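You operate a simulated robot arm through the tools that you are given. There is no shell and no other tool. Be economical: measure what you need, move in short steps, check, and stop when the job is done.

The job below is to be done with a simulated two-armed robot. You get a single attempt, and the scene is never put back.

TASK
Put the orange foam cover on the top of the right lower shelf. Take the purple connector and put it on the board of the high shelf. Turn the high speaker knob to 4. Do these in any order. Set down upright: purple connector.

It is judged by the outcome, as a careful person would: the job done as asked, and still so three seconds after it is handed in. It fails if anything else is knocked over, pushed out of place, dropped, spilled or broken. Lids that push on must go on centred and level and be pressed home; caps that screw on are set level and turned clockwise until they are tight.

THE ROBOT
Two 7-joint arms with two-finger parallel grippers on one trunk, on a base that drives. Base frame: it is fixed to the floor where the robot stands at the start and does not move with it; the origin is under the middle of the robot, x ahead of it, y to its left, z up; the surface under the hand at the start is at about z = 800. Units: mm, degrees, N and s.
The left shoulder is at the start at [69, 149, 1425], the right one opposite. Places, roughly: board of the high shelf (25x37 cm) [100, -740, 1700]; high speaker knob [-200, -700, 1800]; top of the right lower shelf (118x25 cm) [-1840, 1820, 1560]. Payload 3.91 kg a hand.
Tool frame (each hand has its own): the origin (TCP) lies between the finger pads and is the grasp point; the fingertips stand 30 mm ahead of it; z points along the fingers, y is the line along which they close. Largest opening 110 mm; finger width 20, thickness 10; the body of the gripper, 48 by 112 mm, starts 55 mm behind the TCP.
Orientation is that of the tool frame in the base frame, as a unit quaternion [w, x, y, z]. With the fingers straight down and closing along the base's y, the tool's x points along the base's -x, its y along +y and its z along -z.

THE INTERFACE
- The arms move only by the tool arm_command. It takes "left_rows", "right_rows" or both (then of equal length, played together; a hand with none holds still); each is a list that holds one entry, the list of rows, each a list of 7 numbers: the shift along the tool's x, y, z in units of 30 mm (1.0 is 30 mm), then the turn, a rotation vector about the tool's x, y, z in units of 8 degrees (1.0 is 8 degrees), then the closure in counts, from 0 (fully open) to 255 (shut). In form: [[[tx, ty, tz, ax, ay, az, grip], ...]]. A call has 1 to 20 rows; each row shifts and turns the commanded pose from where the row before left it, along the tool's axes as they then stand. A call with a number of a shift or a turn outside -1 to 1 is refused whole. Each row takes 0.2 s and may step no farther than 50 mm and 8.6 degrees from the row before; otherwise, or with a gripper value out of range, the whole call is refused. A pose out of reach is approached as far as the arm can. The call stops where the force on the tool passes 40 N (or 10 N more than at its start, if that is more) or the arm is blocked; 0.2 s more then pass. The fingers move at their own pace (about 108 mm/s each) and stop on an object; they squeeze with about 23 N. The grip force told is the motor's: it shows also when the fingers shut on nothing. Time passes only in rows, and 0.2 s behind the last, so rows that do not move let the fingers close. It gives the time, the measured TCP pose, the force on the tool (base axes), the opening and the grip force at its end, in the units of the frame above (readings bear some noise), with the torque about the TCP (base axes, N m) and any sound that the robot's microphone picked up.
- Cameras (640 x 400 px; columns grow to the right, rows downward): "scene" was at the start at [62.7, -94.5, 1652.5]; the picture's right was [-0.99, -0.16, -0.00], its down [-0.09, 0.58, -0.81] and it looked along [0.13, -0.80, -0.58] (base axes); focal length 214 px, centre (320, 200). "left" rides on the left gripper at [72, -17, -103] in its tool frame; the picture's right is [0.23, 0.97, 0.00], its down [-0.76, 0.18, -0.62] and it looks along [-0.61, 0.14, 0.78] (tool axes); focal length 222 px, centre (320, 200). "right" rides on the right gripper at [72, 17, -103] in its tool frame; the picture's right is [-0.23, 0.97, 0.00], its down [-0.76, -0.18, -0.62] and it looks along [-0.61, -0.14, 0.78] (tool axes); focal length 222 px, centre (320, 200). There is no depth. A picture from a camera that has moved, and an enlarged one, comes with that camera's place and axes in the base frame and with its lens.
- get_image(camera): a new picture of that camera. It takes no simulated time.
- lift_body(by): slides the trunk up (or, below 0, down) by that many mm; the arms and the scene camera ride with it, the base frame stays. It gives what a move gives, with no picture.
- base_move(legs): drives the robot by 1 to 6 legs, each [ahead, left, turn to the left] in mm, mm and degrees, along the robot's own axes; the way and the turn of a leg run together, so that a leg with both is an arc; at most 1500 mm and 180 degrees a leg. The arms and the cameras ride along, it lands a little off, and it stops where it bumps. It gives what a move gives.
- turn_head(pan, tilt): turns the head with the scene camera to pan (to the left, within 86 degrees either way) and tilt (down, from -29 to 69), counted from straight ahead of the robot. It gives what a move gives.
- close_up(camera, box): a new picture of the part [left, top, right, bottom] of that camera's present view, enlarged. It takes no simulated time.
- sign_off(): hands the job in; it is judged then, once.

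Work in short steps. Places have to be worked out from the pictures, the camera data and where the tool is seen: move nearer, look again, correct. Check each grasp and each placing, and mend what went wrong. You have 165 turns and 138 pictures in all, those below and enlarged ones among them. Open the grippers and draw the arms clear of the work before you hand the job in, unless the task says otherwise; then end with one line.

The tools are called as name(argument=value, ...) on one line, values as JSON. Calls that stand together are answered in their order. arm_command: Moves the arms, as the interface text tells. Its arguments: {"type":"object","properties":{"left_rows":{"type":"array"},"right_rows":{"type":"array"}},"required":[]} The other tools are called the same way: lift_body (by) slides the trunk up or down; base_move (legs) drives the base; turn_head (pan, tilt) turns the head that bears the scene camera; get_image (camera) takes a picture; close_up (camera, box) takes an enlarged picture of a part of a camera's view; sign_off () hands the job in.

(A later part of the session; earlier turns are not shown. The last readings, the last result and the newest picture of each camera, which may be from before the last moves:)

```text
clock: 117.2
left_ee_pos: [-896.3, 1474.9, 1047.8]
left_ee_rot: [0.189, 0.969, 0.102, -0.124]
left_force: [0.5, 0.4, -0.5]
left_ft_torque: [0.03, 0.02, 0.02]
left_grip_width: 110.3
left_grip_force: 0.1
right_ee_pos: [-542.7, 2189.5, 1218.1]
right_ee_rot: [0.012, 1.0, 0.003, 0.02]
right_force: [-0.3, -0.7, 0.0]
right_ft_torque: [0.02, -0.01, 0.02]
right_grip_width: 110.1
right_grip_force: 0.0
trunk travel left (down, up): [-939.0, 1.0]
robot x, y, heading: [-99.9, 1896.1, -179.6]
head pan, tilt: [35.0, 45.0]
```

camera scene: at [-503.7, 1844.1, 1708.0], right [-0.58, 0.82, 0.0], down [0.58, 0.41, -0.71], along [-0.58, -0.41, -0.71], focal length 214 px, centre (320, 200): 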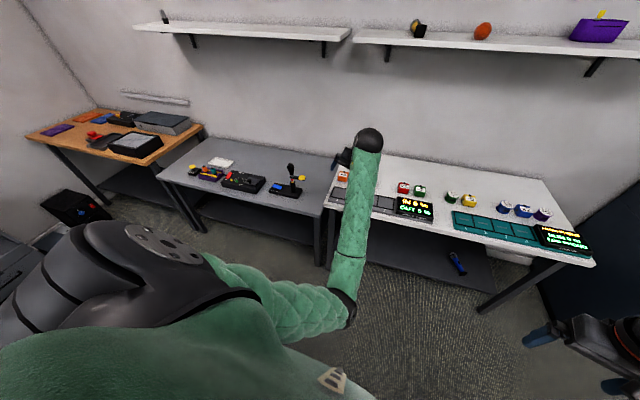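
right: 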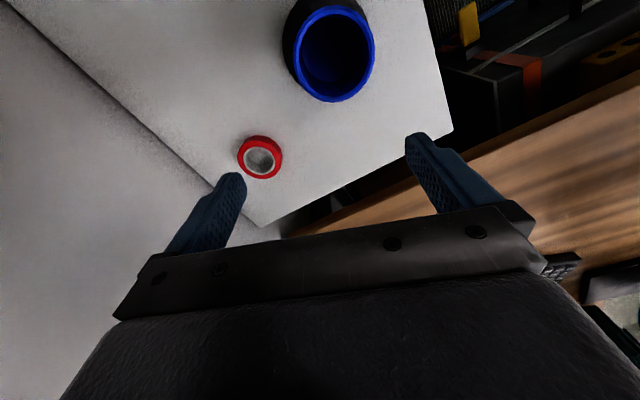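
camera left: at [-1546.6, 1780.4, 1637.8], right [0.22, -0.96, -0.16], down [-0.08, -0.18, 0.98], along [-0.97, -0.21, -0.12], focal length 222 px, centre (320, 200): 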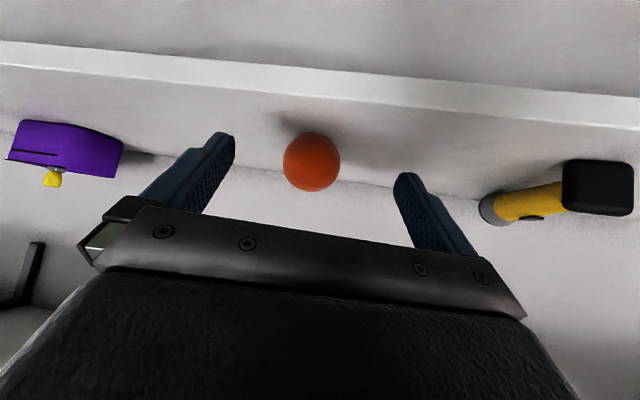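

Now turning it to straight tool-down, and shifting it back inward.

arm_command(left_rows=[[[0, 0, 0, 0.34, 0.22, 0.18, 0], [0, 0, 0, 0.34, 0.22, 0.18, 0], [0, 0, 0, 0.34, 0.22, 0.18, 0], [0, 0, 0, 0.34, 0.23, 0.18, 0], [0, 0, 0, 0.34, 0.23, 0.18, 0], [0, 0, 0, 0.34, 0.23, 0.18, 0], [0, 0, 0, 0.34, 0.22, 0.19, 0], [0, 0, 0, 0.34, 0.22, 0.19, 0], [0, -0.5, 0, 0, 0, 0, 0], [0.3, -0.6, 0, 0, 0, 0, 0], [0.3, -0.6, 0, 0, 0, 0, 0], [0.3, -0.6, 0, 0, 0, 0, 0], [0.3, -0.6, 0, 0, 0, 0, 0], [0.3, -0.6, 0, 0, 0, 0, 0], [0.3, -0.5, 0, 0, 0, 0, 0], [0, 0, 0, 0, 0, 0, 0]]])

```text
clock: 120.8
left_ee_pos: [-852.7, 1518.0, 1081.6]
left_ee_rot: [0.046, 0.998, 0.028, -0.017]
left_force: [0.0, 0.5, -0.3]
left_ft_torque: [-0.01, -0.05, 0.01]
left_grip_width: 110.0
left_grip_force: 0.1
right_ee_pos: [-543.2, 2190.2, 1218.3]
right_ee_rot: [0.012, 1.0, 0.004, 0.019]
right_force: [-0.5, -0.2, 0.1]
right_ft_torque: [-0.01, 0.01, -0.01]
right_grip_width: 110.1
right_grip_force: 0.1
trunk travel left (down, up): [-939.0, 1.0]
robot x, y, heading: [-98.1, 1892.6, -179.4]
head pan, tilt: [35.0, 45.0]
stopped in row 16 (left hand): the arm was blocked; the commanded pose is now the measured one
```

Mostly down now. Lower a bit and shift inward further.

arm_command(left_rows=[[[0, 0, 0.5, 0, 0, 0, 0], [0, 0, 0.6, 0, 0, 0, 0], [0, -0.2, 0.6, 0, 0, 0, 0], [0, -0.4, 0.4, 0, 0, 0, 0], [0, -0.6, 0.2, 0, 0, 0, 0], [0, -0.6, 0.2, 0, 0, 0, 0], [0, -0.6, 0, 0, 0, 0, 0], [0, -0.6, 0, 0, 0, 0, 0], [0, -0.6, 0, 0, 0, 0, 0], [0, -0.6, 0, 0, 0, 0, 0], [0, -0.6, 0, 0, 0, 0, 0], [0, 0, 0, 0, 0, 0, 0]]])

get_image(camera="scene")

```text
clock: 123.6
left_ee_pos: [-879.2, 1590.8, 1021.6]
left_ee_rot: [0.084, 0.995, 0.048, -0.038]
left_force: [-0.9, 0.5, 0.0]
left_ft_torque: [0.02, 0.02, 0.0]
left_grip_width: 110.2
left_grip_force: 0.0
right_ee_pos: [-543.7, 2189.2, 1218.4]
right_ee_rot: [0.012, 1.0, 0.005, 0.019]
right_force: [-0.1, 0.2, -0.1]
right_ft_torque: [-0.02, 0.01, -0.03]
right_grip_width: 110.0
right_grip_force: 0.1
trunk travel left (down, up): [-939.0, 1.0]
robot x, y, heading: [-100.1, 1893.0, -179.4]
head pan, tilt: [35.0, 45.0]
stopped in row 12 (left hand): the arm was blocked; the commanded pose is now the measured one
```

```text
82 pictures are left
camera scene: at [-214.6, 1846.3, 1707.9], right [-0.58, 0.81, 0.0], down [0.58, 0.41, -0.71], along [-0.58, -0.41, -0.71], focal length 214 px, centre (320, 200)
```

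scene: 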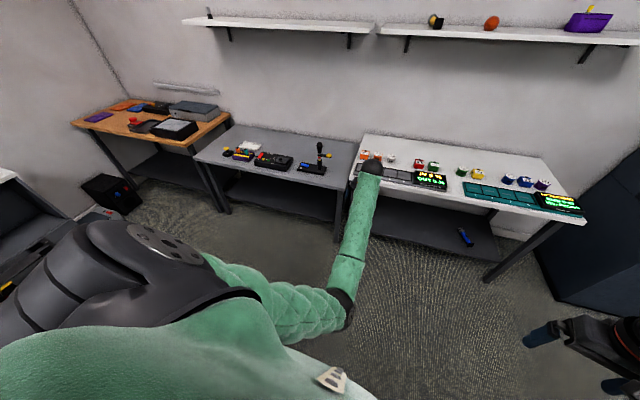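

Good enough: left hand is open-floor safe. Turning to face −y and driving back down the corridor to y≈260.

base_move(legs=[[0, 0, 89.5], [0, -320, 0], [1000, 0, 0]])

turn_head(pan=30, tilt=30)

get_image(camera="scene")

```text
clock: 134.3
left_ee_pos: [-181.4, 103.9, 1020.6]
left_ee_rot: [0.086, 0.683, 0.725, 0.031]
left_force: [0.8, 0.1, -0.4]
left_ft_torque: [-0.01, -0.01, 0.03]
left_grip_width: 110.0
left_grip_force: 0.0
right_ee_pos: [-767.4, 458.6, 1216.9]
right_ee_rot: [-0.005, 0.716, 0.698, 0.022]
right_force: [-0.1, -0.4, 0.6]
right_ft_torque: [0.0, 0.0, 0.01]
right_grip_width: 109.8
right_grip_force: 0.1
trunk travel left (down, up): [-939.0, 1.0]
robot x, y, heading: [-455.0, 892.3, -91.8]
head pan, tilt: [35.0, 45.0]
```

```text
clock: 135.1
left_ee_pos: [-181.0, 102.7, 1019.9]
left_ee_rot: [0.087, 0.683, 0.724, 0.032]
left_force: [-0.6, -0.4, 0.4]
left_ft_torque: [0.01, -0.01, 0.02]
left_grip_width: 110.0
left_grip_force: 0.0
right_ee_pos: [-766.9, 459.9, 1217.7]
right_ee_rot: [-0.005, 0.716, 0.697, 0.022]
right_force: [0.2, 0.3, 0.2]
right_ft_torque: [0.02, -0.01, -0.03]
right_grip_width: 110.1
right_grip_force: 0.1
trunk travel left (down, up): [-939.0, 1.0]
robot x, y, heading: [-456.8, 891.6, -91.6]
head pan, tilt: [30.0, 30.0]
```

```text
81 pictures are left
camera scene: at [-414.0, 763.7, 1730.4], right [-0.88, -0.48, 0.0], down [-0.24, 0.44, -0.87], along [0.41, -0.76, -0.5], focal length 214 px, centre (320, 200)
```

scene: 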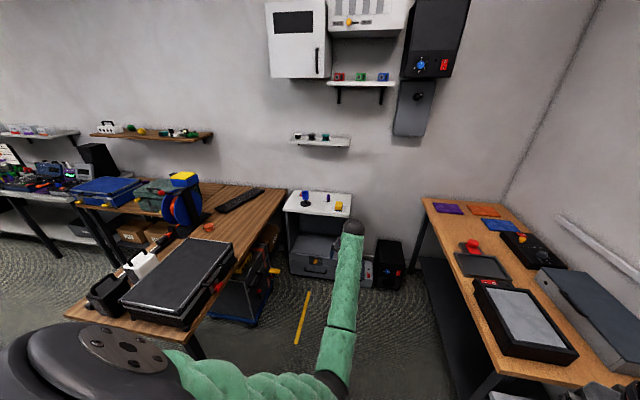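

Good overview. Zooming on the yellow bar on the floor near my intended stand, and on the target wall.

close_up(camera="scene", box=[230, 180, 430, 360])

close_up(camera="scene", box=[255, 0, 475, 155])

```text
2.22 times, centred on (330, 270) of scene
camera zoom: at [-414.0, 763.7, 1730.4], right [-0.88, -0.48, 0.0], down [-0.24, 0.44, -0.87], along [0.41, -0.76, -0.5], focal length 477 px, centre (298, 44)
```

zoom: 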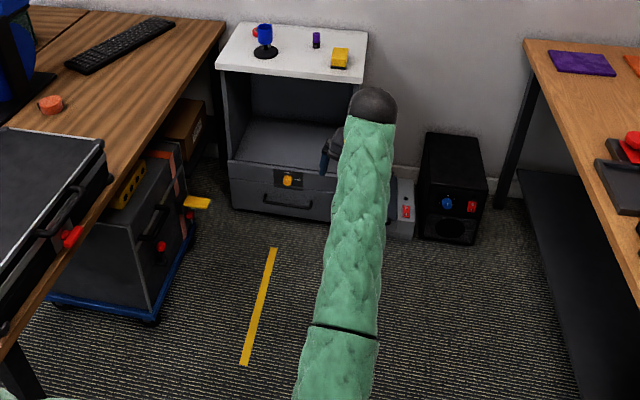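

```text
2.58 times, centred on (365, 78) of scene
camera zoom: at [-414.0, 763.7, 1730.4], right [-0.88, -0.48, 0.0], down [-0.24, 0.44, -0.87], along [0.41, -0.76, -0.5], focal length 554 px, centre (204, 516)
```

zoom: 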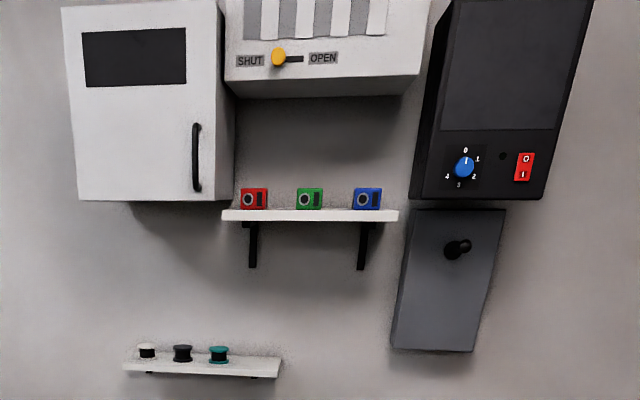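

The yellow bar is just floor tape. This wall is slanted too (room ~20° rotated), so I'll face heading −70° and stop well short, at about (−190, 190).

base_move(legs=[[0, 0, 21.6], [750, 11, 0]])

turn_head(pan=15, tilt=30)

get_image(camera="scene")

```text
clock: 140.4
left_ee_pos: [365.7, -460.5, 1021.0]
left_ee_rot: [0.078, 0.535, 0.84, 0.047]
left_force: [-0.3, -0.6, -0.2]
left_ft_torque: [0.0, 0.0, 0.01]
left_grip_width: 110.2
left_grip_force: 0.0
right_ee_pos: [-309.0, -344.7, 1217.9]
right_ee_rot: [-0.009, 0.573, 0.819, 0.021]
right_force: [0.1, 0.2, -0.2]
right_ft_torque: [-0.03, 0.03, -0.01]
right_grip_width: 110.1
right_grip_force: 0.1
trunk travel left (down, up): [-939.0, 1.0]
robot x, y, heading: [-179.8, 173.7, -69.8]
head pan, tilt: [30.0, 30.0]
```

```text
clock: 141.2
left_ee_pos: [366.0, -460.6, 1019.7]
left_ee_rot: [0.08, 0.535, 0.84, 0.048]
left_force: [-0.3, 0.3, 0.1]
left_ft_torque: [-0.02, 0.03, 0.03]
left_grip_width: 110.1
left_grip_force: 0.0
right_ee_pos: [-308.7, -345.2, 1217.9]
right_ee_rot: [-0.008, 0.573, 0.819, 0.021]
right_force: [0.1, 1.0, -0.4]
right_ft_torque: [-0.02, 0.02, -0.02]
right_grip_width: 110.2
right_grip_force: 0.1
trunk travel left (down, up): [-939.0, 1.0]
robot x, y, heading: [-180.2, 178.1, -69.9]
head pan, tilt: [15.0, 30.0]
```

```text
78 pictures are left
camera scene: at [-110.3, 51.7, 1730.5], right [-0.82, -0.57, 0.0], down [-0.29, 0.41, -0.87], along [0.5, -0.71, -0.5], focal length 214 px, centre (320, 200)
```

scene: 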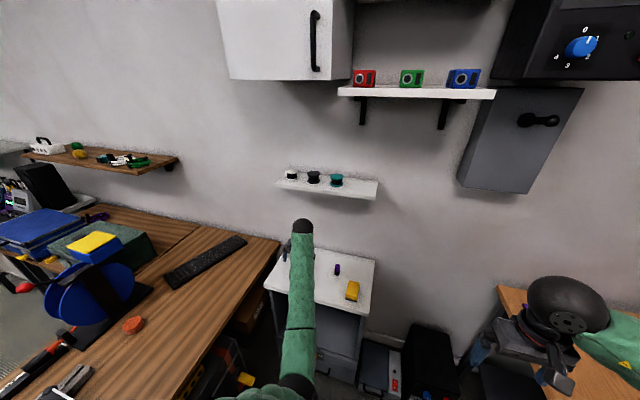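

Tilting the left hand to 55° forward in place, then shifting it right to line up with the connector.

arm_command(left_rows=[[[0, 0, 0, 0.14, -0.63, 0, 0], [0, 0, 0, 0.14, -0.63, 0, 0], [0, 0, 0, 0.14, -0.63, 0, 0], [0, 0, 0, 0.14, -0.63, 0, 0], [0, 0, 0, 0.14, -0.63, 0, 0], [0, 0, 0, 0.14, -0.63, 0, 0], [0, 0, 0, 0.14, -0.63, 0, 0], [0, 0, 0, 0.14, -0.63, 0, 0], [0, 0, 0, 0.15, -0.63, 0, 0], [0, 0, 0, 0.15, -0.63, 0, 0], [0, -0.5, 0, 0, 0, 0, 0], [0, -0.7, 0, 0, 0, 0, 0], [0, -0.7, 0, 0, 0, 0, 0], [0, -0.7, 0, 0, 0, 0, 0], [0, -0.7, 0, 0, 0, 0, 0], [0, -0.7, 0, 0, 0, 0, 0], [0, -0.7, 0, 0, 0, 0, 0], [0, -0.4, 0, 0, 0, 0, 0], [0, 0, 0, 0, 0, 0, 0]]])

get_image(camera="left")

get_image(camera="scene")

```text
clock: 145.2
left_ee_pos: [240.2, -510.6, 1025.5]
left_ee_rot: [0.387, 0.512, 0.722, -0.257]
left_force: [-0.4, 1.1, -0.2]
left_ft_torque: [0.0, 0.0, 0.02]
left_grip_width: 110.1
left_grip_force: 0.1
right_ee_pos: [-309.6, -344.9, 1217.9]
right_ee_rot: [-0.009, 0.573, 0.819, 0.021]
right_force: [0.2, 0.3, -0.2]
right_ft_torque: [-0.02, -0.01, -0.01]
right_grip_width: 110.1
right_grip_force: 0.2
trunk travel left (down, up): [-939.0, 1.0]
robot x, y, heading: [-180.9, 176.3, -69.9]
head pan, tilt: [15.0, 30.0]
```

```text
77 pictures are left
camera left: at [180.3, -398.8, 1024.0], right [0.87, 0.46, -0.16], down [0.12, 0.13, 0.98], along [0.47, -0.88, 0.06], focal length 222 px, centre (320, 200)
```

left: 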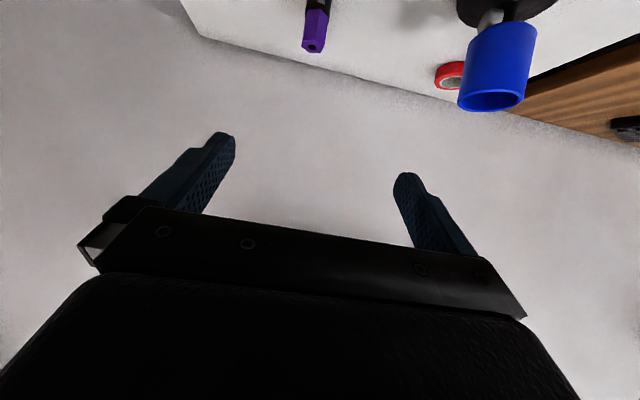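

```text
76 pictures are left
camera scene: at [-110.7, 52.0, 1730.5], right [-0.82, -0.57, 0.0], down [-0.29, 0.41, -0.87], along [0.5, -0.71, -0.5], focal length 214 px, centre (320, 200)
```

scene: 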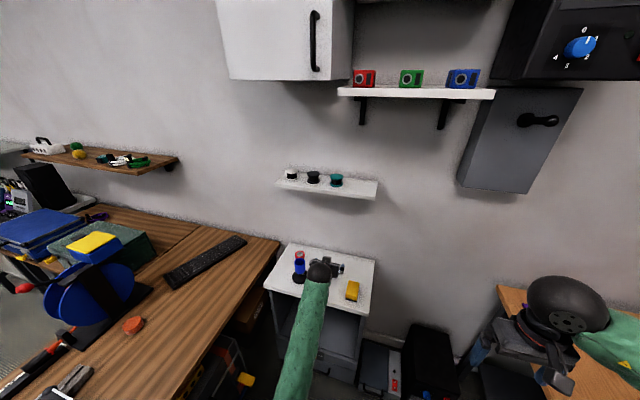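

Connector at about (289, −697), roughly 48 mm tall. Adjusting tilt to 50° and moving to a pre-grasp point 90 mm short.

arm_command(left_rows=[[[0, 0, 0, 0, 0.3, 0, 0], [0, 0, 0, 0, 0.3, 0, 0], [0.08, -0.06, 0.5, 0, 0, 0, 0], [0.08, -0.06, 0.6, 0, 0, 0, 0], [0.08, -0.06, 0.6, 0, 0, 0, 0], [0.08, -0.06, 0.6, 0, 0, 0, 0], [0.08, -0.06, 0.6, 0, 0, 0, 0], [0.08, -0.06, 0.6, 0, 0, 0, 0], [0.08, -0.06, 0.6, 0, 0, 0, 0], [0.09, -0.06, 0.6, 0, 0, 0, 0], [0.1, -0.06, 0.6, 0, 0, 0, 0], [0.09, -0.06, 0.5, 0, 0, 0, 0], [0, 0, 0, 0, 0, 0, 0]]])

get_image(camera="left")

```text
clock: 148.0
left_ee_pos: [243.9, -629.6, 890.9]
left_ee_rot: [0.346, 0.52, 0.742, -0.244]
left_force: [0.1, 0.6, 0.2]
left_ft_torque: [0.0, 0.01, 0.0]
left_grip_width: 110.3
left_grip_force: 0.1
right_ee_pos: [-309.4, -346.2, 1217.4]
right_ee_rot: [-0.009, 0.573, 0.819, 0.021]
right_force: [-0.1, -0.4, 0.3]
right_ft_torque: [0.0, -0.01, 0.02]
right_grip_width: 110.0
right_grip_force: 0.0
trunk travel left (down, up): [-939.0, 1.0]
robot x, y, heading: [-178.2, 174.9, -70.1]
head pan, tilt: [15.0, 30.0]
```

```text
75 pictures are left
camera left: at [185.5, -518.1, 901.4], right [0.87, 0.47, -0.18], down [0.17, 0.05, 0.98], along [0.47, -0.88, -0.04], focal length 222 px, centre (320, 200)
```

left: 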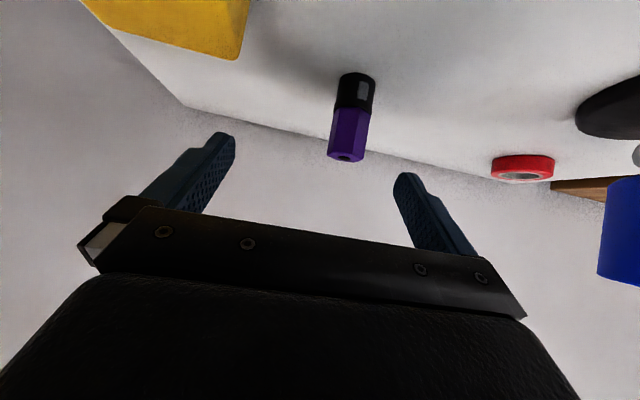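

Refined: connector at about (281, −676), top ≈ z 855. Narrowing the fingers to ~70 mm, centring sideways and going halfway in.

arm_command(left_rows=[[[0.15, 0.3, 0, 0, 0, 0, 60], [0.14, 0.34, 0, 0, 0, 0, 93], [0, 0, 0.3, 0, 0, 0, 93], [0, 0, 0.4, 0, 0, 0, 93], [0, 0, 0.4, 0, 0, 0, 93], [0, 0, 0.3, 0, 0, 0, 93], [0, 0, 0, 0, 0, 0, 93]]])

get_image(camera="left")

```text
clock: 149.6
left_ee_pos: [271.9, -647.3, 854.8]
left_ee_rot: [0.345, 0.52, 0.742, -0.243]
left_force: [0.3, 0.5, 0.6]
left_ft_torque: [-0.04, 0.01, 0.0]
left_grip_width: 70.4
left_grip_force: 0.0
right_ee_pos: [-309.4, -344.9, 1217.7]
right_ee_rot: [-0.009, 0.573, 0.82, 0.021]
right_force: [0.7, -0.8, 0.0]
right_ft_torque: [0.04, 0.01, -0.03]
right_grip_width: 110.1
right_grip_force: 0.0
trunk travel left (down, up): [-939.0, 1.0]
robot x, y, heading: [-179.4, 175.6, -69.9]
head pan, tilt: [15.0, 30.0]
```

```text
74 pictures are left
camera left: at [213.4, -534.4, 865.3], right [0.87, 0.47, -0.18], down [0.17, 0.05, 0.98], along [0.47, -0.88, -0.04], focal length 222 px, centre (320, 200)
```

left: 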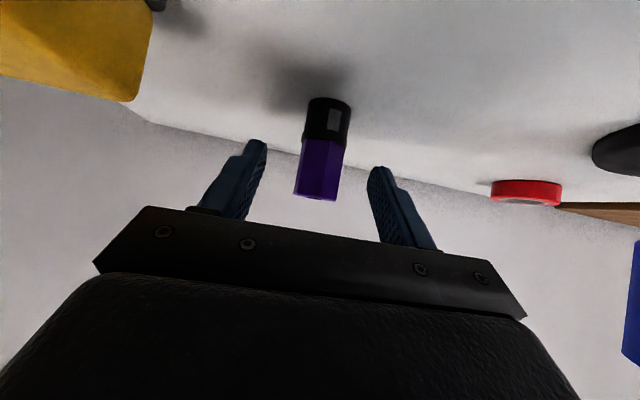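

Centred laterally. Final 34 mm in and close.

arm_command(left_rows=[[[0.05, -0.05, 0.3, 0, 0, 0, 93], [0, 0, 0.3, 0, 0, 0, 93], [0, 0, 0.3, 0, 0, 0, 93], [0, 0, 0.2, 0, 0, 0, 93], [0, 0, 0, 0, 0, 0, 93]]])

get_image(camera="left")

```text
clock: 150.8
left_ee_pos: [280.1, -672.4, 833.7]
left_ee_rot: [0.345, 0.52, 0.742, -0.244]
left_force: [-0.3, -0.1, -1.0]
left_ft_torque: [0.0, 0.03, -0.02]
left_grip_width: 69.8
left_grip_force: 0.0
right_ee_pos: [-309.9, -345.7, 1217.3]
right_ee_rot: [-0.009, 0.573, 0.819, 0.021]
right_force: [0.3, 0.8, 1.5]
right_ft_torque: [-0.01, 0.01, -0.03]
right_grip_width: 110.1
right_grip_force: 0.2
trunk travel left (down, up): [-939.0, 1.0]
robot x, y, heading: [-182.6, 178.3, -69.8]
head pan, tilt: [15.0, 30.0]
```

```text
73 pictures are left
camera left: at [220.6, -558.7, 844.0], right [0.87, 0.47, -0.18], down [0.17, 0.05, 0.98], along [0.47, -0.88, -0.04], focal length 222 px, centre (320, 200)
```

left: 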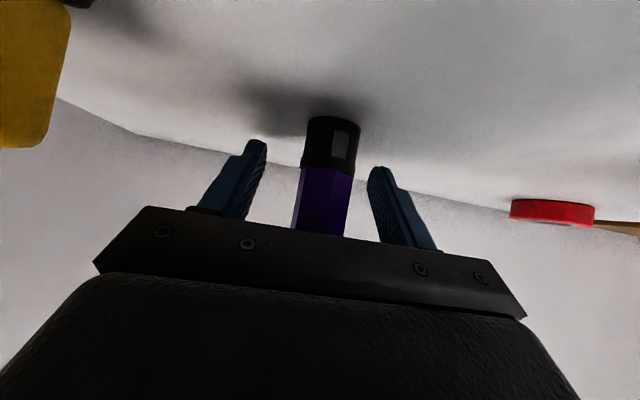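

In place. Closing.

arm_command(left_rows=[[[0, 0, 0, 0, 0, 0, 140], [0, 0, 0, 0, 0, 0, 200], [0, 0, 0, 0, 0, 0, 255], [0, 0, 0, 0, 0, 0, 255]]])

get_image(camera="left")

```text
clock: 151.8
left_ee_pos: [279.0, -670.6, 833.7]
left_ee_rot: [0.345, 0.521, 0.742, -0.244]
left_force: [-0.7, -0.1, -0.6]
left_ft_torque: [0.03, -0.01, -0.01]
left_grip_width: 27.6
left_grip_force: 23.2
right_ee_pos: [-310.4, -344.1, 1217.9]
right_ee_rot: [-0.008, 0.573, 0.819, 0.021]
right_force: [0.5, 0.8, -0.5]
right_ft_torque: [0.01, -0.02, 0.0]
right_grip_width: 109.8
right_grip_force: 0.0
trunk travel left (down, up): [-939.0, 1.0]
robot x, y, heading: [-177.5, 172.8, -70.2]
head pan, tilt: [15.0, 30.0]
```

```text
72 pictures are left
camera left: at [220.6, -558.9, 843.9], right [0.87, 0.47, -0.18], down [0.17, 0.05, 0.98], along [0.47, -0.88, -0.04], focal length 222 px, centre (320, 200)
```

left: 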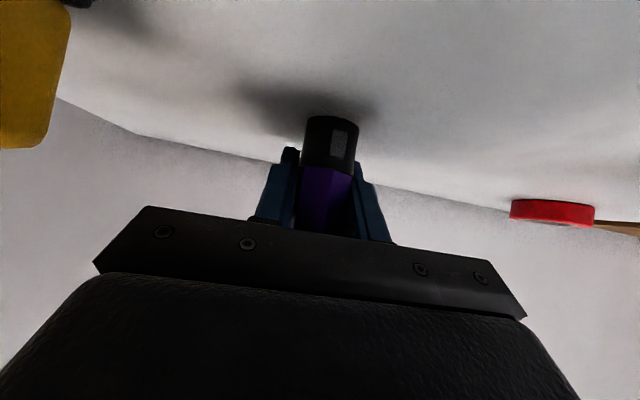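

Held at 27.6 mm. Lifting 110 mm, then backing the base off before raising.

arm_command(left_rows=[[[-0.15, 0, -0.13, 0, 0, 0, 255], [-0.3, 0, -0.25, 0, 0, 0, 255], [-0.4, 0, -0.34, 0, 0, 0, 255], [-0.5, 0, -0.42, 0, 0, 0, 255], [-0.5, 0, -0.42, 0, 0, 0, 255], [-0.5, 0, -0.42, 0, 0, 0, 255], [-0.4, 0, -0.34, 0, 0, 0, 255], [0, 0, 0, 0, 0, 0, 255]]])

get_image(camera="left")

base_move(legs=[[-280, 0, 0]])

```text
clock: 153.6
left_ee_pos: [280.1, -670.7, 940.7]
left_ee_rot: [0.346, 0.521, 0.742, -0.243]
left_force: [0.3, -0.5, -1.2]
left_ft_torque: [-0.02, 0.02, -0.02]
left_grip_width: 27.6
left_grip_force: 23.0
right_ee_pos: [-308.9, -345.3, 1217.6]
right_ee_rot: [-0.008, 0.573, 0.819, 0.021]
right_force: [0.1, 0.6, -0.5]
right_ft_torque: [0.0, -0.01, 0.02]
right_grip_width: 109.8
right_grip_force: 0.1
trunk travel left (down, up): [-939.0, 1.0]
robot x, y, heading: [-181.8, 173.5, -70.2]
head pan, tilt: [15.0, 30.0]
```

```text
71 pictures are left
camera left: at [220.9, -558.0, 951.4], right [0.87, 0.47, -0.18], down [0.17, 0.05, 0.98], along [0.47, -0.88, -0.04], focal length 222 px, centre (320, 200)
```

left: 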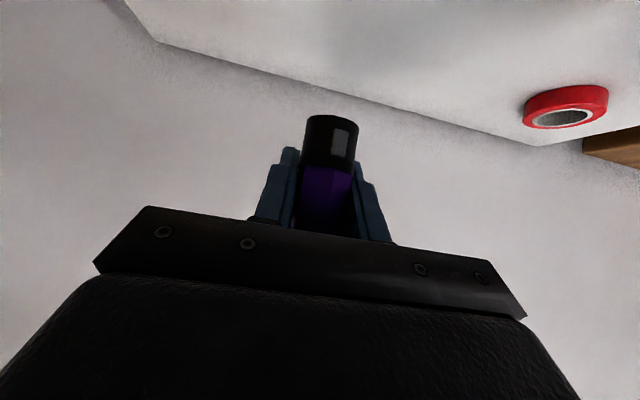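

```text
clock: 155.6
left_ee_pos: [178.6, -405.1, 939.8]
left_ee_rot: [0.345, 0.522, 0.741, -0.244]
left_force: [-0.3, -0.2, -1.3]
left_ft_torque: [-0.01, 0.03, -0.01]
left_grip_width: 27.5
left_grip_force: 22.6
right_ee_pos: [-408.4, -77.1, 1217.3]
right_ee_rot: [-0.008, 0.575, 0.818, 0.021]
right_force: [0.5, 0.2, 0.2]
right_ft_torque: [0.01, 0.0, 0.0]
right_grip_width: 110.1
right_grip_force: 0.0
trunk travel left (down, up): [-939.0, 1.0]
robot x, y, heading: [-275.1, 436.0, -70.4]
head pan, tilt: [15.0, 30.0]
```

Connector secure and upright. Now a careful look at the high shelf board for free space.

turn_head(pan=0, tilt=0)

get_image(camera="scene")

close_up(camera="scene", box=[230, 130, 430, 255])

```text
clock: 156.5
left_ee_pos: [179.3, -404.9, 941.3]
left_ee_rot: [0.344, 0.522, 0.741, -0.244]
left_force: [-0.4, 0.2, -2.0]
left_ft_torque: [0.0, -0.01, -0.02]
left_grip_width: 27.9
left_grip_force: 23.4
right_ee_pos: [-408.2, -78.1, 1217.3]
right_ee_rot: [-0.008, 0.575, 0.818, 0.021]
right_force: [-0.2, 0.0, 0.1]
right_ft_torque: [0.03, 0.0, 0.0]
right_grip_width: 109.9
right_grip_force: 0.1
trunk travel left (down, up): [-939.0, 1.0]
robot x, y, heading: [-279.5, 444.0, -70.1]
head pan, tilt: [0.0, 0.0]
```

```text
70 pictures are left
camera scene: at [-228.6, 308.2, 1778.7], right [-0.94, -0.34, 0.0], down [0.0, 0.0, -1.0], along [0.34, -0.94, 0.0], focal length 214 px, centre (320, 200)
```

scene: 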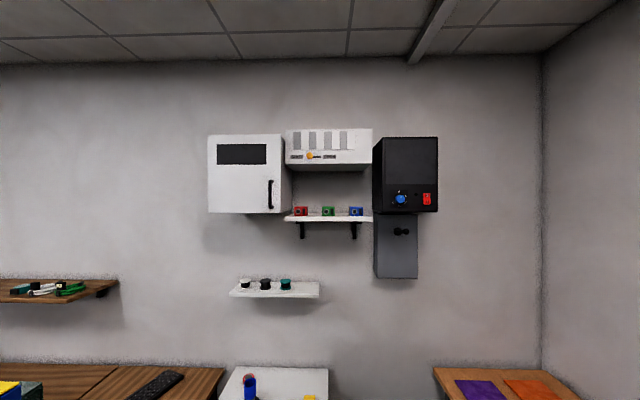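

```text
3.20 times, centred on (330, 192) of scene
camera zoom: at [-228.6, 308.2, 1778.7], right [-0.94, -0.34, 0.0], down [0.0, 0.0, -1.0], along [0.34, -0.94, 0.0], focal length 686 px, centre (288, 224)
```

zoom: 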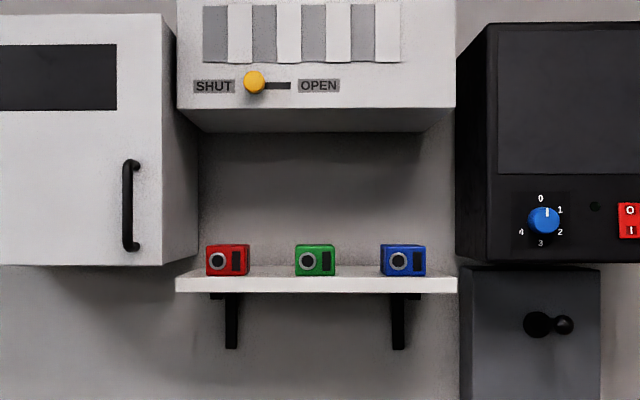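

Front-on view: board top z≈1708, its front edge ~1048 mm ahead of my axis; boxes fill depth 25–88 mm, with a 61 mm gap between red and green and free space behind. I'll place the connector behind that gap (~120 mm deep). First back up and shift right, then raise the arm.

base_move(legs=[[-150, -119, 0]])

arm_command(left_rows=[[[-0.3, 0, -0.25, 0, 0, 0, 255], [-0.6, 0, -0.5, 0, 0, 0, 255], [-0.64, 0, -0.535, 0, 0, 0, 255], [-0.64, 0, -0.535, 0, 0, 0, 255], [-0.64, 0, -0.535, 0, 0, 0, 255], [-0.64, 0, -0.535, 0, 0, 0, 255], [-0.64, 0, -0.535, 0, 0, 0, 255], [-0.64, 0, -0.535, 0, 0, 0, 255], [-0.64, 0, -0.535, 0, 0, 0, 255], [-0.64, 0, -0.535, 0, 0, 0, 255], [-0.64, 0, -0.535, 0, 0, 0, 255], [-0.64, 0, -0.535, 0, 0, 0, 255], [-0.64, 0, -0.535, 0, 0, 0, 255], [-0.64, 0, -0.535, 0, 0, 0, 255], [-0.64, 0, -0.535, 0, 0, 0, 255], [-0.64, 0, -0.535, 0, 0, 0, 255], [-0.64, 0, -0.535, 0, 0, 0, 255], [-0.5, 0, -0.4, 0, 0, 0, 255], [-0.3, 0, -0.25, 0, 0, 0, 255], [0, 0, 0, 0, 0, 0, 255]]])

```text
clock: 158.1
left_ee_pos: [25.5, -301.7, 940.7]
left_ee_rot: [0.344, 0.521, 0.742, -0.244]
left_force: [-0.1, 0.7, -0.3]
left_ft_torque: [-0.02, -0.03, 0.0]
left_grip_width: 27.7
left_grip_force: 22.8
right_ee_pos: [-562.5, 24.2, 1217.7]
right_ee_rot: [-0.008, 0.573, 0.819, 0.021]
right_force: [-0.6, -0.7, 0.4]
right_ft_torque: [0.02, 0.03, 0.01]
right_grip_width: 109.9
right_grip_force: 0.1
trunk travel left (down, up): [-939.0, 1.0]
robot x, y, heading: [-432.7, 542.2, -70.4]
head pan, tilt: [0.0, 0.0]
```

```text
clock: 162.3
left_ee_pos: [25.0, -302.2, 1383.2]
left_ee_rot: [0.345, 0.521, 0.742, -0.243]
left_force: [-0.2, -0.1, -0.6]
left_ft_torque: [-0.03, 0.0, 0.01]
left_grip_width: 27.7
left_grip_force: 22.9
right_ee_pos: [-563.1, 25.0, 1217.8]
right_ee_rot: [-0.009, 0.574, 0.819, 0.022]
right_force: [0.0, 0.4, 0.3]
right_ft_torque: [0.0, 0.0, -0.02]
right_grip_width: 110.0
right_grip_force: 0.0
trunk travel left (down, up): [-939.0, 1.0]
robot x, y, heading: [-432.6, 545.0, -70.1]
head pan, tilt: [0.0, 0.0]
```

Smooth so far. Continuing up.

arm_command(left_rows=[[[-0.3, 0, -0.25, 0, 0, 0, 255], [-0.6, 0, -0.5, 0, 0, 0, 255], [-0.64, 0, -0.535, 0, 0, 0, 255], [-0.64, 0, -0.535, 0, 0, 0, 255], [-0.64, 0, -0.535, 0, 0, 0, 255], [-0.64, 0, -0.535, 0, 0, 0, 255], [-0.64, 0, -0.535, 0, 0, 0, 255], [-0.64, 0, -0.535, 0, 0, 0, 255], [-0.64, 0, -0.535, 0, 0, 0, 255], [-0.64, 0, -0.535, 0, 0, 0, 255], [-0.64, 0, -0.535, 0, 0, 0, 255], [-0.64, 0, -0.535, 0, 0, 0, 255], [-0.5, 0, -0.4, 0, 0, 0, 255], [-0.3, 0, -0.25, 0, 0, 0, 255], [0, 0, 0, 0, 0, 0, 255]]])

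```text
clock: 165.5
left_ee_pos: [26.9, -302.8, 1700.3]
left_ee_rot: [0.346, 0.521, 0.741, -0.244]
left_force: [0.1, -0.1, -0.4]
left_ft_torque: [0.01, 0.01, -0.01]
left_grip_width: 27.4
left_grip_force: 22.8
right_ee_pos: [-562.1, 24.4, 1217.7]
right_ee_rot: [-0.008, 0.574, 0.819, 0.02]
right_force: [-0.1, 0.5, -1.0]
right_ft_torque: [0.02, 0.01, -0.01]
right_grip_width: 110.1
right_grip_force: 0.0
trunk travel left (down, up): [-939.0, 1.0]
robot x, y, heading: [-428.6, 545.6, -70.1]
head pan, tilt: [0.0, 0.0]
```

Still reachable. Up another 85 mm to 1785, then look from both cameras.

arm_command(left_rows=[[[-0.4, 0, -0.33, 0, 0, 0, 255], [-0.5, 0, -0.42, 0, 0, 0, 255], [-0.5, 0, -0.42, 0, 0, 0, 255], [-0.5, 0, -0.42, 0, 0, 0, 255], [-0.3, 0, -0.25, 0, 0, 0, 255], [0, 0, 0, 0, 0, 0, 255]]])

get_image(camera="left")

get_image(camera="scene")

```text
clock: 166.9
left_ee_pos: [26.4, -301.6, 1786.2]
left_ee_rot: [0.346, 0.521, 0.741, -0.244]
left_force: [0.1, 0.4, -1.0]
left_ft_torque: [0.01, -0.03, -0.01]
left_grip_width: 27.5
left_grip_force: 22.7
right_ee_pos: [-563.2, 24.4, 1217.7]
right_ee_rot: [-0.009, 0.574, 0.818, 0.021]
right_force: [0.2, -0.6, 0.0]
right_ft_torque: [0.01, -0.01, 0.02]
right_grip_width: 109.8
right_grip_force: 0.0
trunk travel left (down, up): [-939.0, 1.0]
robot x, y, heading: [-434.1, 541.7, -70.2]
head pan, tilt: [0.0, 0.0]
```

```text
68 pictures are left
camera left: at [-31.0, -188.8, 1795.6], right [0.87, 0.47, -0.18], down [0.17, 0.05, 0.98], along [0.47, -0.88, -0.04], focal length 222 px, centre (320, 200)
```

left: 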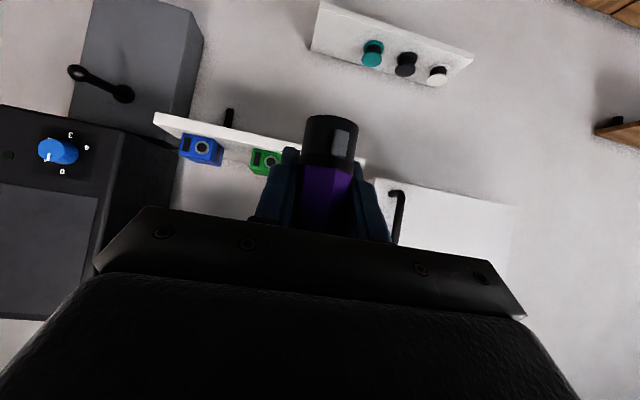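

```text
67 pictures are left
camera scene: at [-384.8, 410.5, 1778.8], right [-0.94, -0.34, 0.0], down [0.0, 0.0, -1.0], along [0.34, -0.94, 0.0], focal length 214 px, centre (320, 200)
```

scene: 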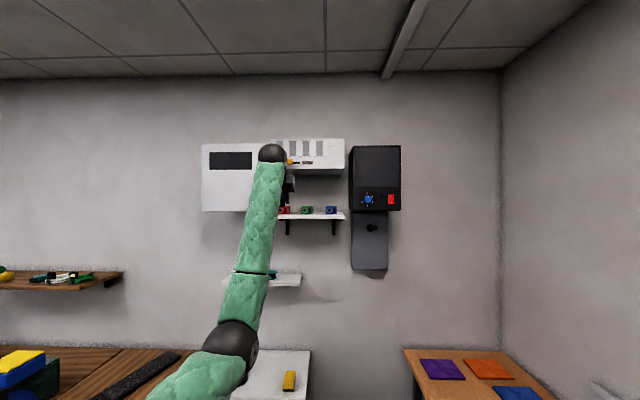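

The left camera triangulates the boxes: board front edge ≈ 965 mm from the earlier head position, board top z≈1703. Target for the connector ≈ (161, −704). Driving 270 mm closer, then looking again.

base_move(legs=[[270, -10, 0]])

get_image(camera="left")

get_image(camera="scene")

```text
clock: 168.8
left_ee_pos: [114.2, -556.8, 1786.7]
left_ee_rot: [0.346, 0.519, 0.743, -0.244]
left_force: [1.0, 0.3, -0.9]
left_ft_torque: [-0.02, -0.01, 0.0]
left_grip_width: 27.5
left_grip_force: 23.2
right_ee_pos: [-477.1, -234.6, 1218.0]
right_ee_rot: [-0.008, 0.572, 0.82, 0.021]
right_force: [-0.2, -0.3, 0.4]
right_ft_torque: [0.01, 0.05, 0.0]
right_grip_width: 110.0
right_grip_force: 0.0
trunk travel left (down, up): [-939.0, 1.0]
robot x, y, heading: [-349.7, 284.8, -69.7]
head pan, tilt: [0.0, 0.0]
```

```text
66 pictures are left
camera left: at [55.0, -444.5, 1796.6], right [0.87, 0.47, -0.18], down [0.17, 0.05, 0.98], along [0.47, -0.88, -0.04], focal length 222 px, centre (320, 200)
```

left: 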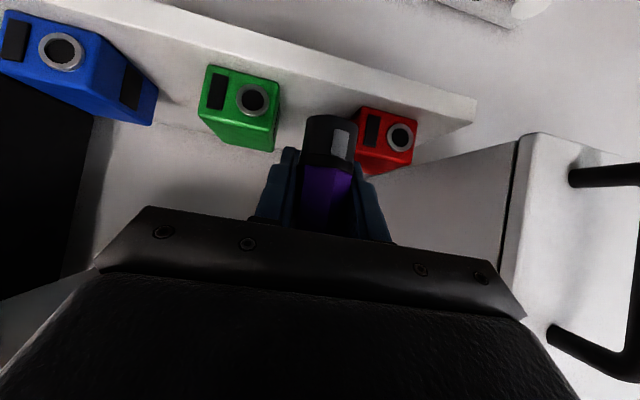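

```text
65 pictures are left
camera scene: at [-301.0, 153.4, 1779.0], right [-0.94, -0.34, 0.0], down [0.0, 0.0, -1.0], along [0.34, -0.94, 0.0], focal length 214 px, centre (320, 200)
```

scene: 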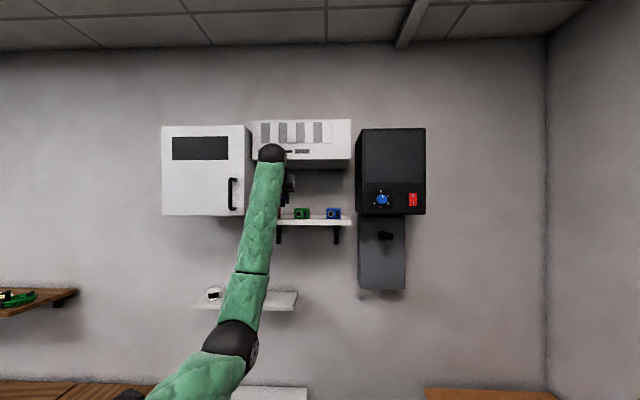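

Gap (relative to the hand): −35 to +19 mm laterally, box backs ~102 mm ahead. To gain clearance over the box tops I'll pitch the hand 5° more downward, then drive 80 mm and check.

arm_command(left_rows=[[[0, 0, 0, 0, 0.2, 0, 255], [0, -0.13, 0, 0, 0.2, 0, 255], [0, -0.13, 0, 0, 0.22, 0, 255], [0, 0, 0, 0, 0, 0, 255]]])

base_move(legs=[[80, 0, 0]])

get_image(camera="left")

```text
clock: 169.8
left_ee_pos: [107.5, -559.6, 1785.1]
left_ee_rot: [0.314, 0.529, 0.757, -0.22]
left_force: [0.5, 0.0, -1.3]
left_ft_torque: [0.0, 0.03, 0.01]
left_grip_width: 27.5
left_grip_force: 23.1
right_ee_pos: [-478.0, -234.7, 1217.3]
right_ee_rot: [-0.009, 0.572, 0.82, 0.021]
right_force: [0.4, 0.3, 0.8]
right_ft_torque: [-0.01, 0.03, 0.02]
right_grip_width: 109.8
right_grip_force: 0.0
trunk travel left (down, up): [-939.0, 1.0]
robot x, y, heading: [-347.8, 285.8, -70.0]
head pan, tilt: [0.0, 0.0]
```

```text
clock: 170.8
left_ee_pos: [130.1, -623.0, 1793.0]
left_ee_rot: [0.317, 0.529, 0.755, -0.223]
left_force: [-0.3, 1.5, -0.5]
left_ft_torque: [-0.05, -0.01, 0.03]
left_grip_width: 27.4
left_grip_force: 22.9
right_ee_pos: [-453.4, -302.1, 1220.5]
right_ee_rot: [-0.006, 0.572, 0.82, 0.019]
right_force: [-0.5, 1.6, 0.2]
right_ft_torque: [-0.07, -0.01, 0.01]
right_grip_width: 109.9
right_grip_force: 0.0
trunk travel left (down, up): [-939.0, 1.0]
robot x, y, heading: [-322.3, 206.3, -70.1]
head pan, tilt: [0.0, 0.0]
```

```text
64 pictures are left
camera left: at [70.5, -512.1, 1813.7], right [0.86, 0.48, -0.16], down [0.2, -0.02, 0.98], along [0.47, -0.88, -0.11], focal length 222 px, centre (320, 200)
```

left: 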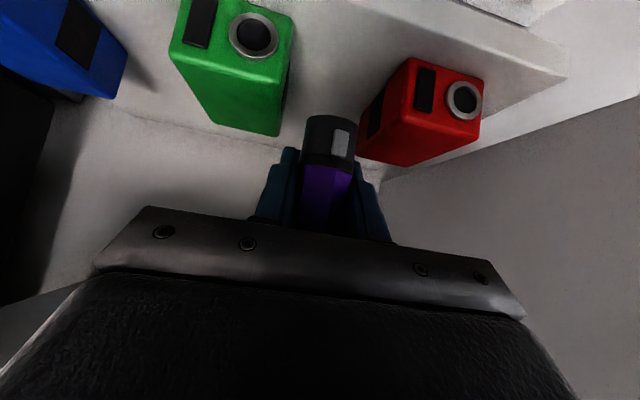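

Clear picture: gap is ±34 mm about the hand, box backs 52 mm ahead. Moving 90 mm straight in at this height, above the box tops.

arm_command(left_rows=[[[-0.2, 0, 0.2, 0, 0, 0, 255], [-0.3, 0, 0.31, 0, 0, 0, 255], [-0.3, 0, 0.31, 0, 0, 0, 255], [-0.3, 0, 0.31, 0, 0, 0, 255], [-0.3, 0, 0.31, 0, 0, 0, 255], [-0.3, 0, 0.31, 0, 0, 0, 255], [-0.25, 0, 0.25, 0, 0, 0, 255], [-0.15, 0, 0.15, 0, 0, 0, 255], [0, 0, 0, 0, 0, 0, 255]]])

get_image(camera="left")

get_image(camera="scene")

```text
clock: 172.8
left_ee_pos: [156.5, -704.2, 1785.7]
left_ee_rot: [0.315, 0.531, 0.755, -0.222]
left_force: [0.3, 0.6, -0.9]
left_ft_torque: [-0.01, 0.02, -0.01]
left_grip_width: 27.6
left_grip_force: 23.3
right_ee_pos: [-454.1, -297.1, 1220.7]
right_ee_rot: [-0.005, 0.571, 0.821, 0.017]
right_force: [-0.1, -0.5, 0.1]
right_ft_torque: [0.0, 0.01, -0.01]
right_grip_width: 110.2
right_grip_force: 0.1
trunk travel left (down, up): [-939.0, 1.0]
robot x, y, heading: [-322.8, 208.8, -70.0]
head pan, tilt: [0.0, 0.0]
```

```text
63 pictures are left
camera left: at [98.6, -592.1, 1807.3], right [0.86, 0.48, -0.16], down [0.2, -0.03, 0.98], along [0.47, -0.88, -0.12], focal length 222 px, centre (320, 200)
```

left: 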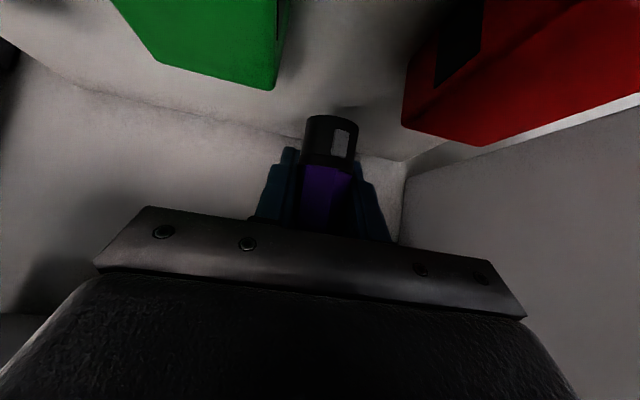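

```text
62 pictures are left
camera scene: at [-279.5, 96.4, 1778.3], right [-0.94, -0.34, 0.0], down [0.0, -0.01, -1.0], along [0.34, -0.94, 0.01], focal length 214 px, centre (320, 200)
```

scene: 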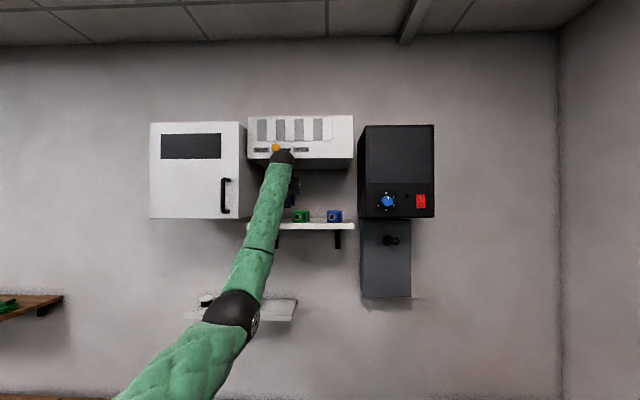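

Connector is behind the box line with the gap centred (+3 mm). Wrist passes just in front of the white box; lowering straight down moves it clear. Going down 38 mm gently.

arm_command(left_rows=[[[0.15, 0.1, 0.15, 0, 0, 0, 255], [0.2, 0, 0.2, 0, 0, 0, 255], [0.2, 0, 0.2, 0, 0, 0, 255], [0.2, 0, 0.2, 0, 0, 0, 255], [0.15, 0, 0.15, 0, 0, 0, 255], [0, 0, 0, 0, 0, 0, 255]]])

get_image(camera="left")

```text
clock: 174.2
left_ee_pos: [169.7, -722.2, 1743.7]
left_ee_rot: [0.313, 0.53, 0.757, -0.221]
left_force: [-0.4, -0.3, -1.2]
left_ft_torque: [-0.02, 0.03, -0.01]
left_grip_width: 27.6
left_grip_force: 22.9
right_ee_pos: [-447.7, -310.6, 1215.8]
right_ee_rot: [-0.011, 0.572, 0.82, 0.021]
right_force: [-0.4, 0.3, 0.0]
right_ft_torque: [0.04, 0.04, 0.0]
right_grip_width: 109.7
right_grip_force: 0.0
trunk travel left (down, up): [-939.0, 1.0]
robot x, y, heading: [-320.6, 209.7, -69.7]
head pan, tilt: [0.0, 0.0]
```

```text
61 pictures are left
camera left: at [111.9, -611.3, 1764.6], right [0.86, 0.48, -0.16], down [0.2, -0.03, 0.98], along [0.47, -0.87, -0.12], focal length 222 px, centre (320, 200)
```

left: 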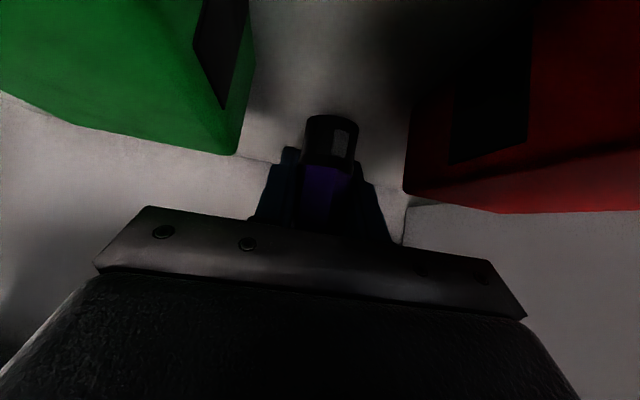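

Fairly centred between the boxes. Lowering in ~2 mm steps to contact.

arm_command(left_rows=[[[0.07, 0, 0.07, 0, 0, 0, 255], [0.05, 0, 0.05, 0, 0, 0, 255], [0, 0, 0, 0, 0, 0, 255]]])

close_up(camera="left", box=[240, 80, 420, 200])

```text
clock: 175.0
left_ee_pos: [167.0, -719.1, 1740.6]
left_ee_rot: [0.314, 0.529, 0.757, -0.221]
left_force: [-0.6, 0.3, -0.9]
left_ft_torque: [-0.02, -0.05, 0.01]
left_grip_width: 27.8
left_grip_force: 22.5
right_ee_pos: [-450.5, -308.8, 1216.9]
right_ee_rot: [-0.01, 0.572, 0.82, 0.021]
right_force: [0.0, -0.2, 0.5]
right_ft_torque: [-0.01, -0.01, -0.03]
right_grip_width: 109.9
right_grip_force: 0.0
trunk travel left (down, up): [-939.0, 1.0]
robot x, y, heading: [-323.7, 206.3, -69.9]
head pan, tilt: [0.0, 0.0]
```

```text
3.33 times, centred on (330, 140) of left
camera zoom: at [108.2, -607.6, 1762.4], right [0.86, 0.48, -0.16], down [0.2, -0.03, 0.98], along [0.47, -0.88, -0.12], focal length 740 px, centre (287, 400)
```

zoom: 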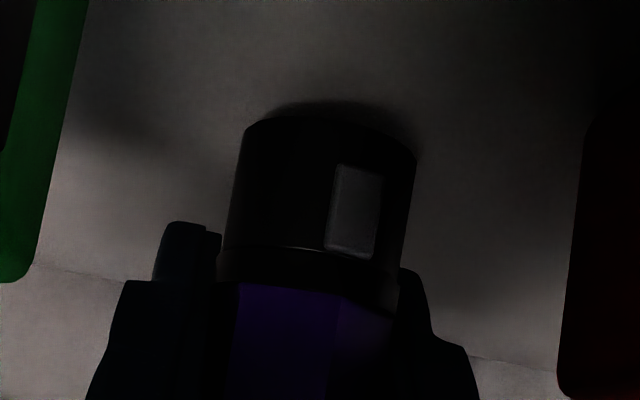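

A thin shadow gap remains. Another ~4 mm.

arm_command(left_rows=[[[0.05, 0, 0.05, 0, 0, 0, 255], [0.05, 0, 0.05, 0, 0, 0, 255], [0, 0, 0, 0, 0, 0, 255]]])

close_up(camera="left", box=[240, 80, 420, 200])

```text
clock: 175.8
left_ee_pos: [165.5, -718.8, 1738.3]
left_ee_rot: [0.315, 0.53, 0.756, -0.221]
left_force: [-0.5, 0.9, -0.3]
left_ft_torque: [0.01, -0.04, 0.01]
left_grip_width: 27.5
left_grip_force: 23.2
right_ee_pos: [-450.7, -309.0, 1218.3]
right_ee_rot: [-0.009, 0.573, 0.819, 0.021]
right_force: [-0.4, -1.2, -0.1]
right_ft_torque: [0.01, -0.04, 0.01]
right_grip_width: 110.0
right_grip_force: 0.1
trunk travel left (down, up): [-939.0, 1.0]
robot x, y, heading: [-320.0, 210.8, -69.9]
head pan, tilt: [0.0, 0.0]
```

```text
3.33 times, centred on (330, 140) of left
camera zoom: at [107.4, -607.4, 1758.9], right [0.86, 0.48, -0.16], down [0.2, -0.03, 0.98], along [0.47, -0.88, -0.12], focal length 740 px, centre (287, 400)
```

zoom: 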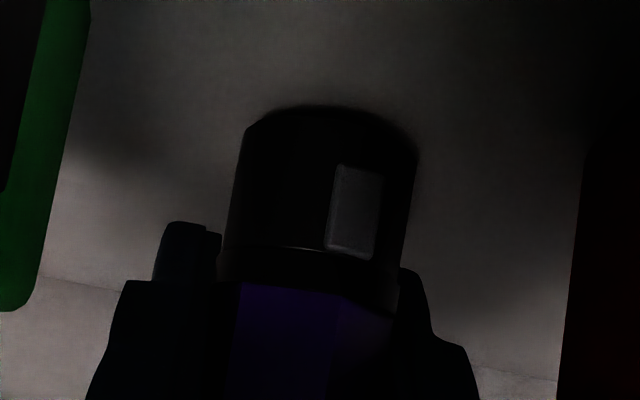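

Force is still nil, gap shrinking. Two more small steps.

arm_command(left_rows=[[[0.05, 0, 0.05, 0, 0, 0, 255], [0.04, 0, 0.04, 0, 0, 0, 255], [0, 0, 0, 0, 0, 0, 255]]])

close_up(camera="left", box=[240, 80, 420, 200])

```text
clock: 176.6
left_ee_pos: [166.3, -719.1, 1734.2]
left_ee_rot: [0.314, 0.53, 0.756, -0.222]
left_force: [0.4, 0.7, 2.5]
left_ft_torque: [-0.06, 0.02, 0.0]
left_grip_width: 27.6
left_grip_force: 23.0
right_ee_pos: [-449.8, -310.4, 1218.0]
right_ee_rot: [-0.008, 0.573, 0.82, 0.021]
right_force: [-0.1, -0.3, 0.7]
right_ft_torque: [0.04, 0.0, 0.0]
right_grip_width: 110.1
right_grip_force: 0.1
trunk travel left (down, up): [-939.0, 1.0]
robot x, y, heading: [-320.5, 212.7, -70.2]
head pan, tilt: [0.0, 0.0]
```

```text
3.33 times, centred on (330, 140) of left
camera zoom: at [107.7, -607.6, 1755.5], right [0.86, 0.48, -0.16], down [0.2, -0.03, 0.98], along [0.47, -0.88, -0.12], focal length 740 px, centre (287, 400)
```

zoom: 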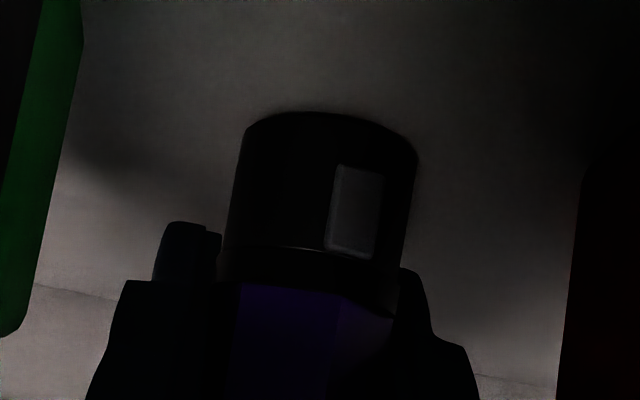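

Contact felt. Releasing gently in small openings up to ~40 mm (staying within the gap).

arm_command(left_rows=[[[0, 0, 0, 0, 0, 0, 186], [0, 0, 0, 0, 0, 0, 180], [0, 0, 0, 0, 0, 0, 172], [0, 0, 0, 0, 0, 0, 164], [0, 0, 0, 0, 0, 0, 164], [0, 0, 0, 0, 0, 0, 164]]])

get_image(camera="left")

```text
clock: 178.0
left_ee_pos: [165.6, -718.7, 1733.7]
left_ee_rot: [0.314, 0.53, 0.756, -0.221]
left_force: [0.1, -0.1, 1.2]
left_ft_torque: [0.0, -0.04, 0.02]
left_grip_width: 39.4
left_grip_force: 0.0
right_ee_pos: [-450.8, -309.1, 1216.9]
right_ee_rot: [-0.009, 0.572, 0.82, 0.021]
right_force: [-0.3, 0.2, 1.1]
right_ft_torque: [0.0, -0.03, -0.02]
right_grip_width: 110.1
right_grip_force: 0.0
trunk travel left (down, up): [-939.0, 1.0]
robot x, y, heading: [-324.3, 208.8, -69.9]
head pan, tilt: [0.0, 0.0]
```

```text
57 pictures are left
camera left: at [108.0, -608.0, 1754.9], right [0.86, 0.48, -0.16], down [0.2, -0.03, 0.98], along [0.47, -0.88, -0.12], focal length 222 px, centre (320, 200)
```

left: 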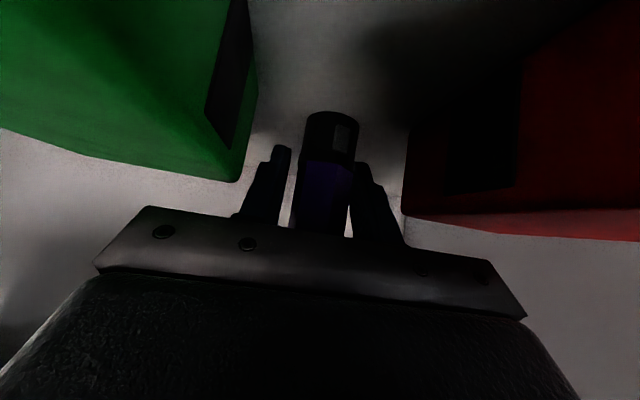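

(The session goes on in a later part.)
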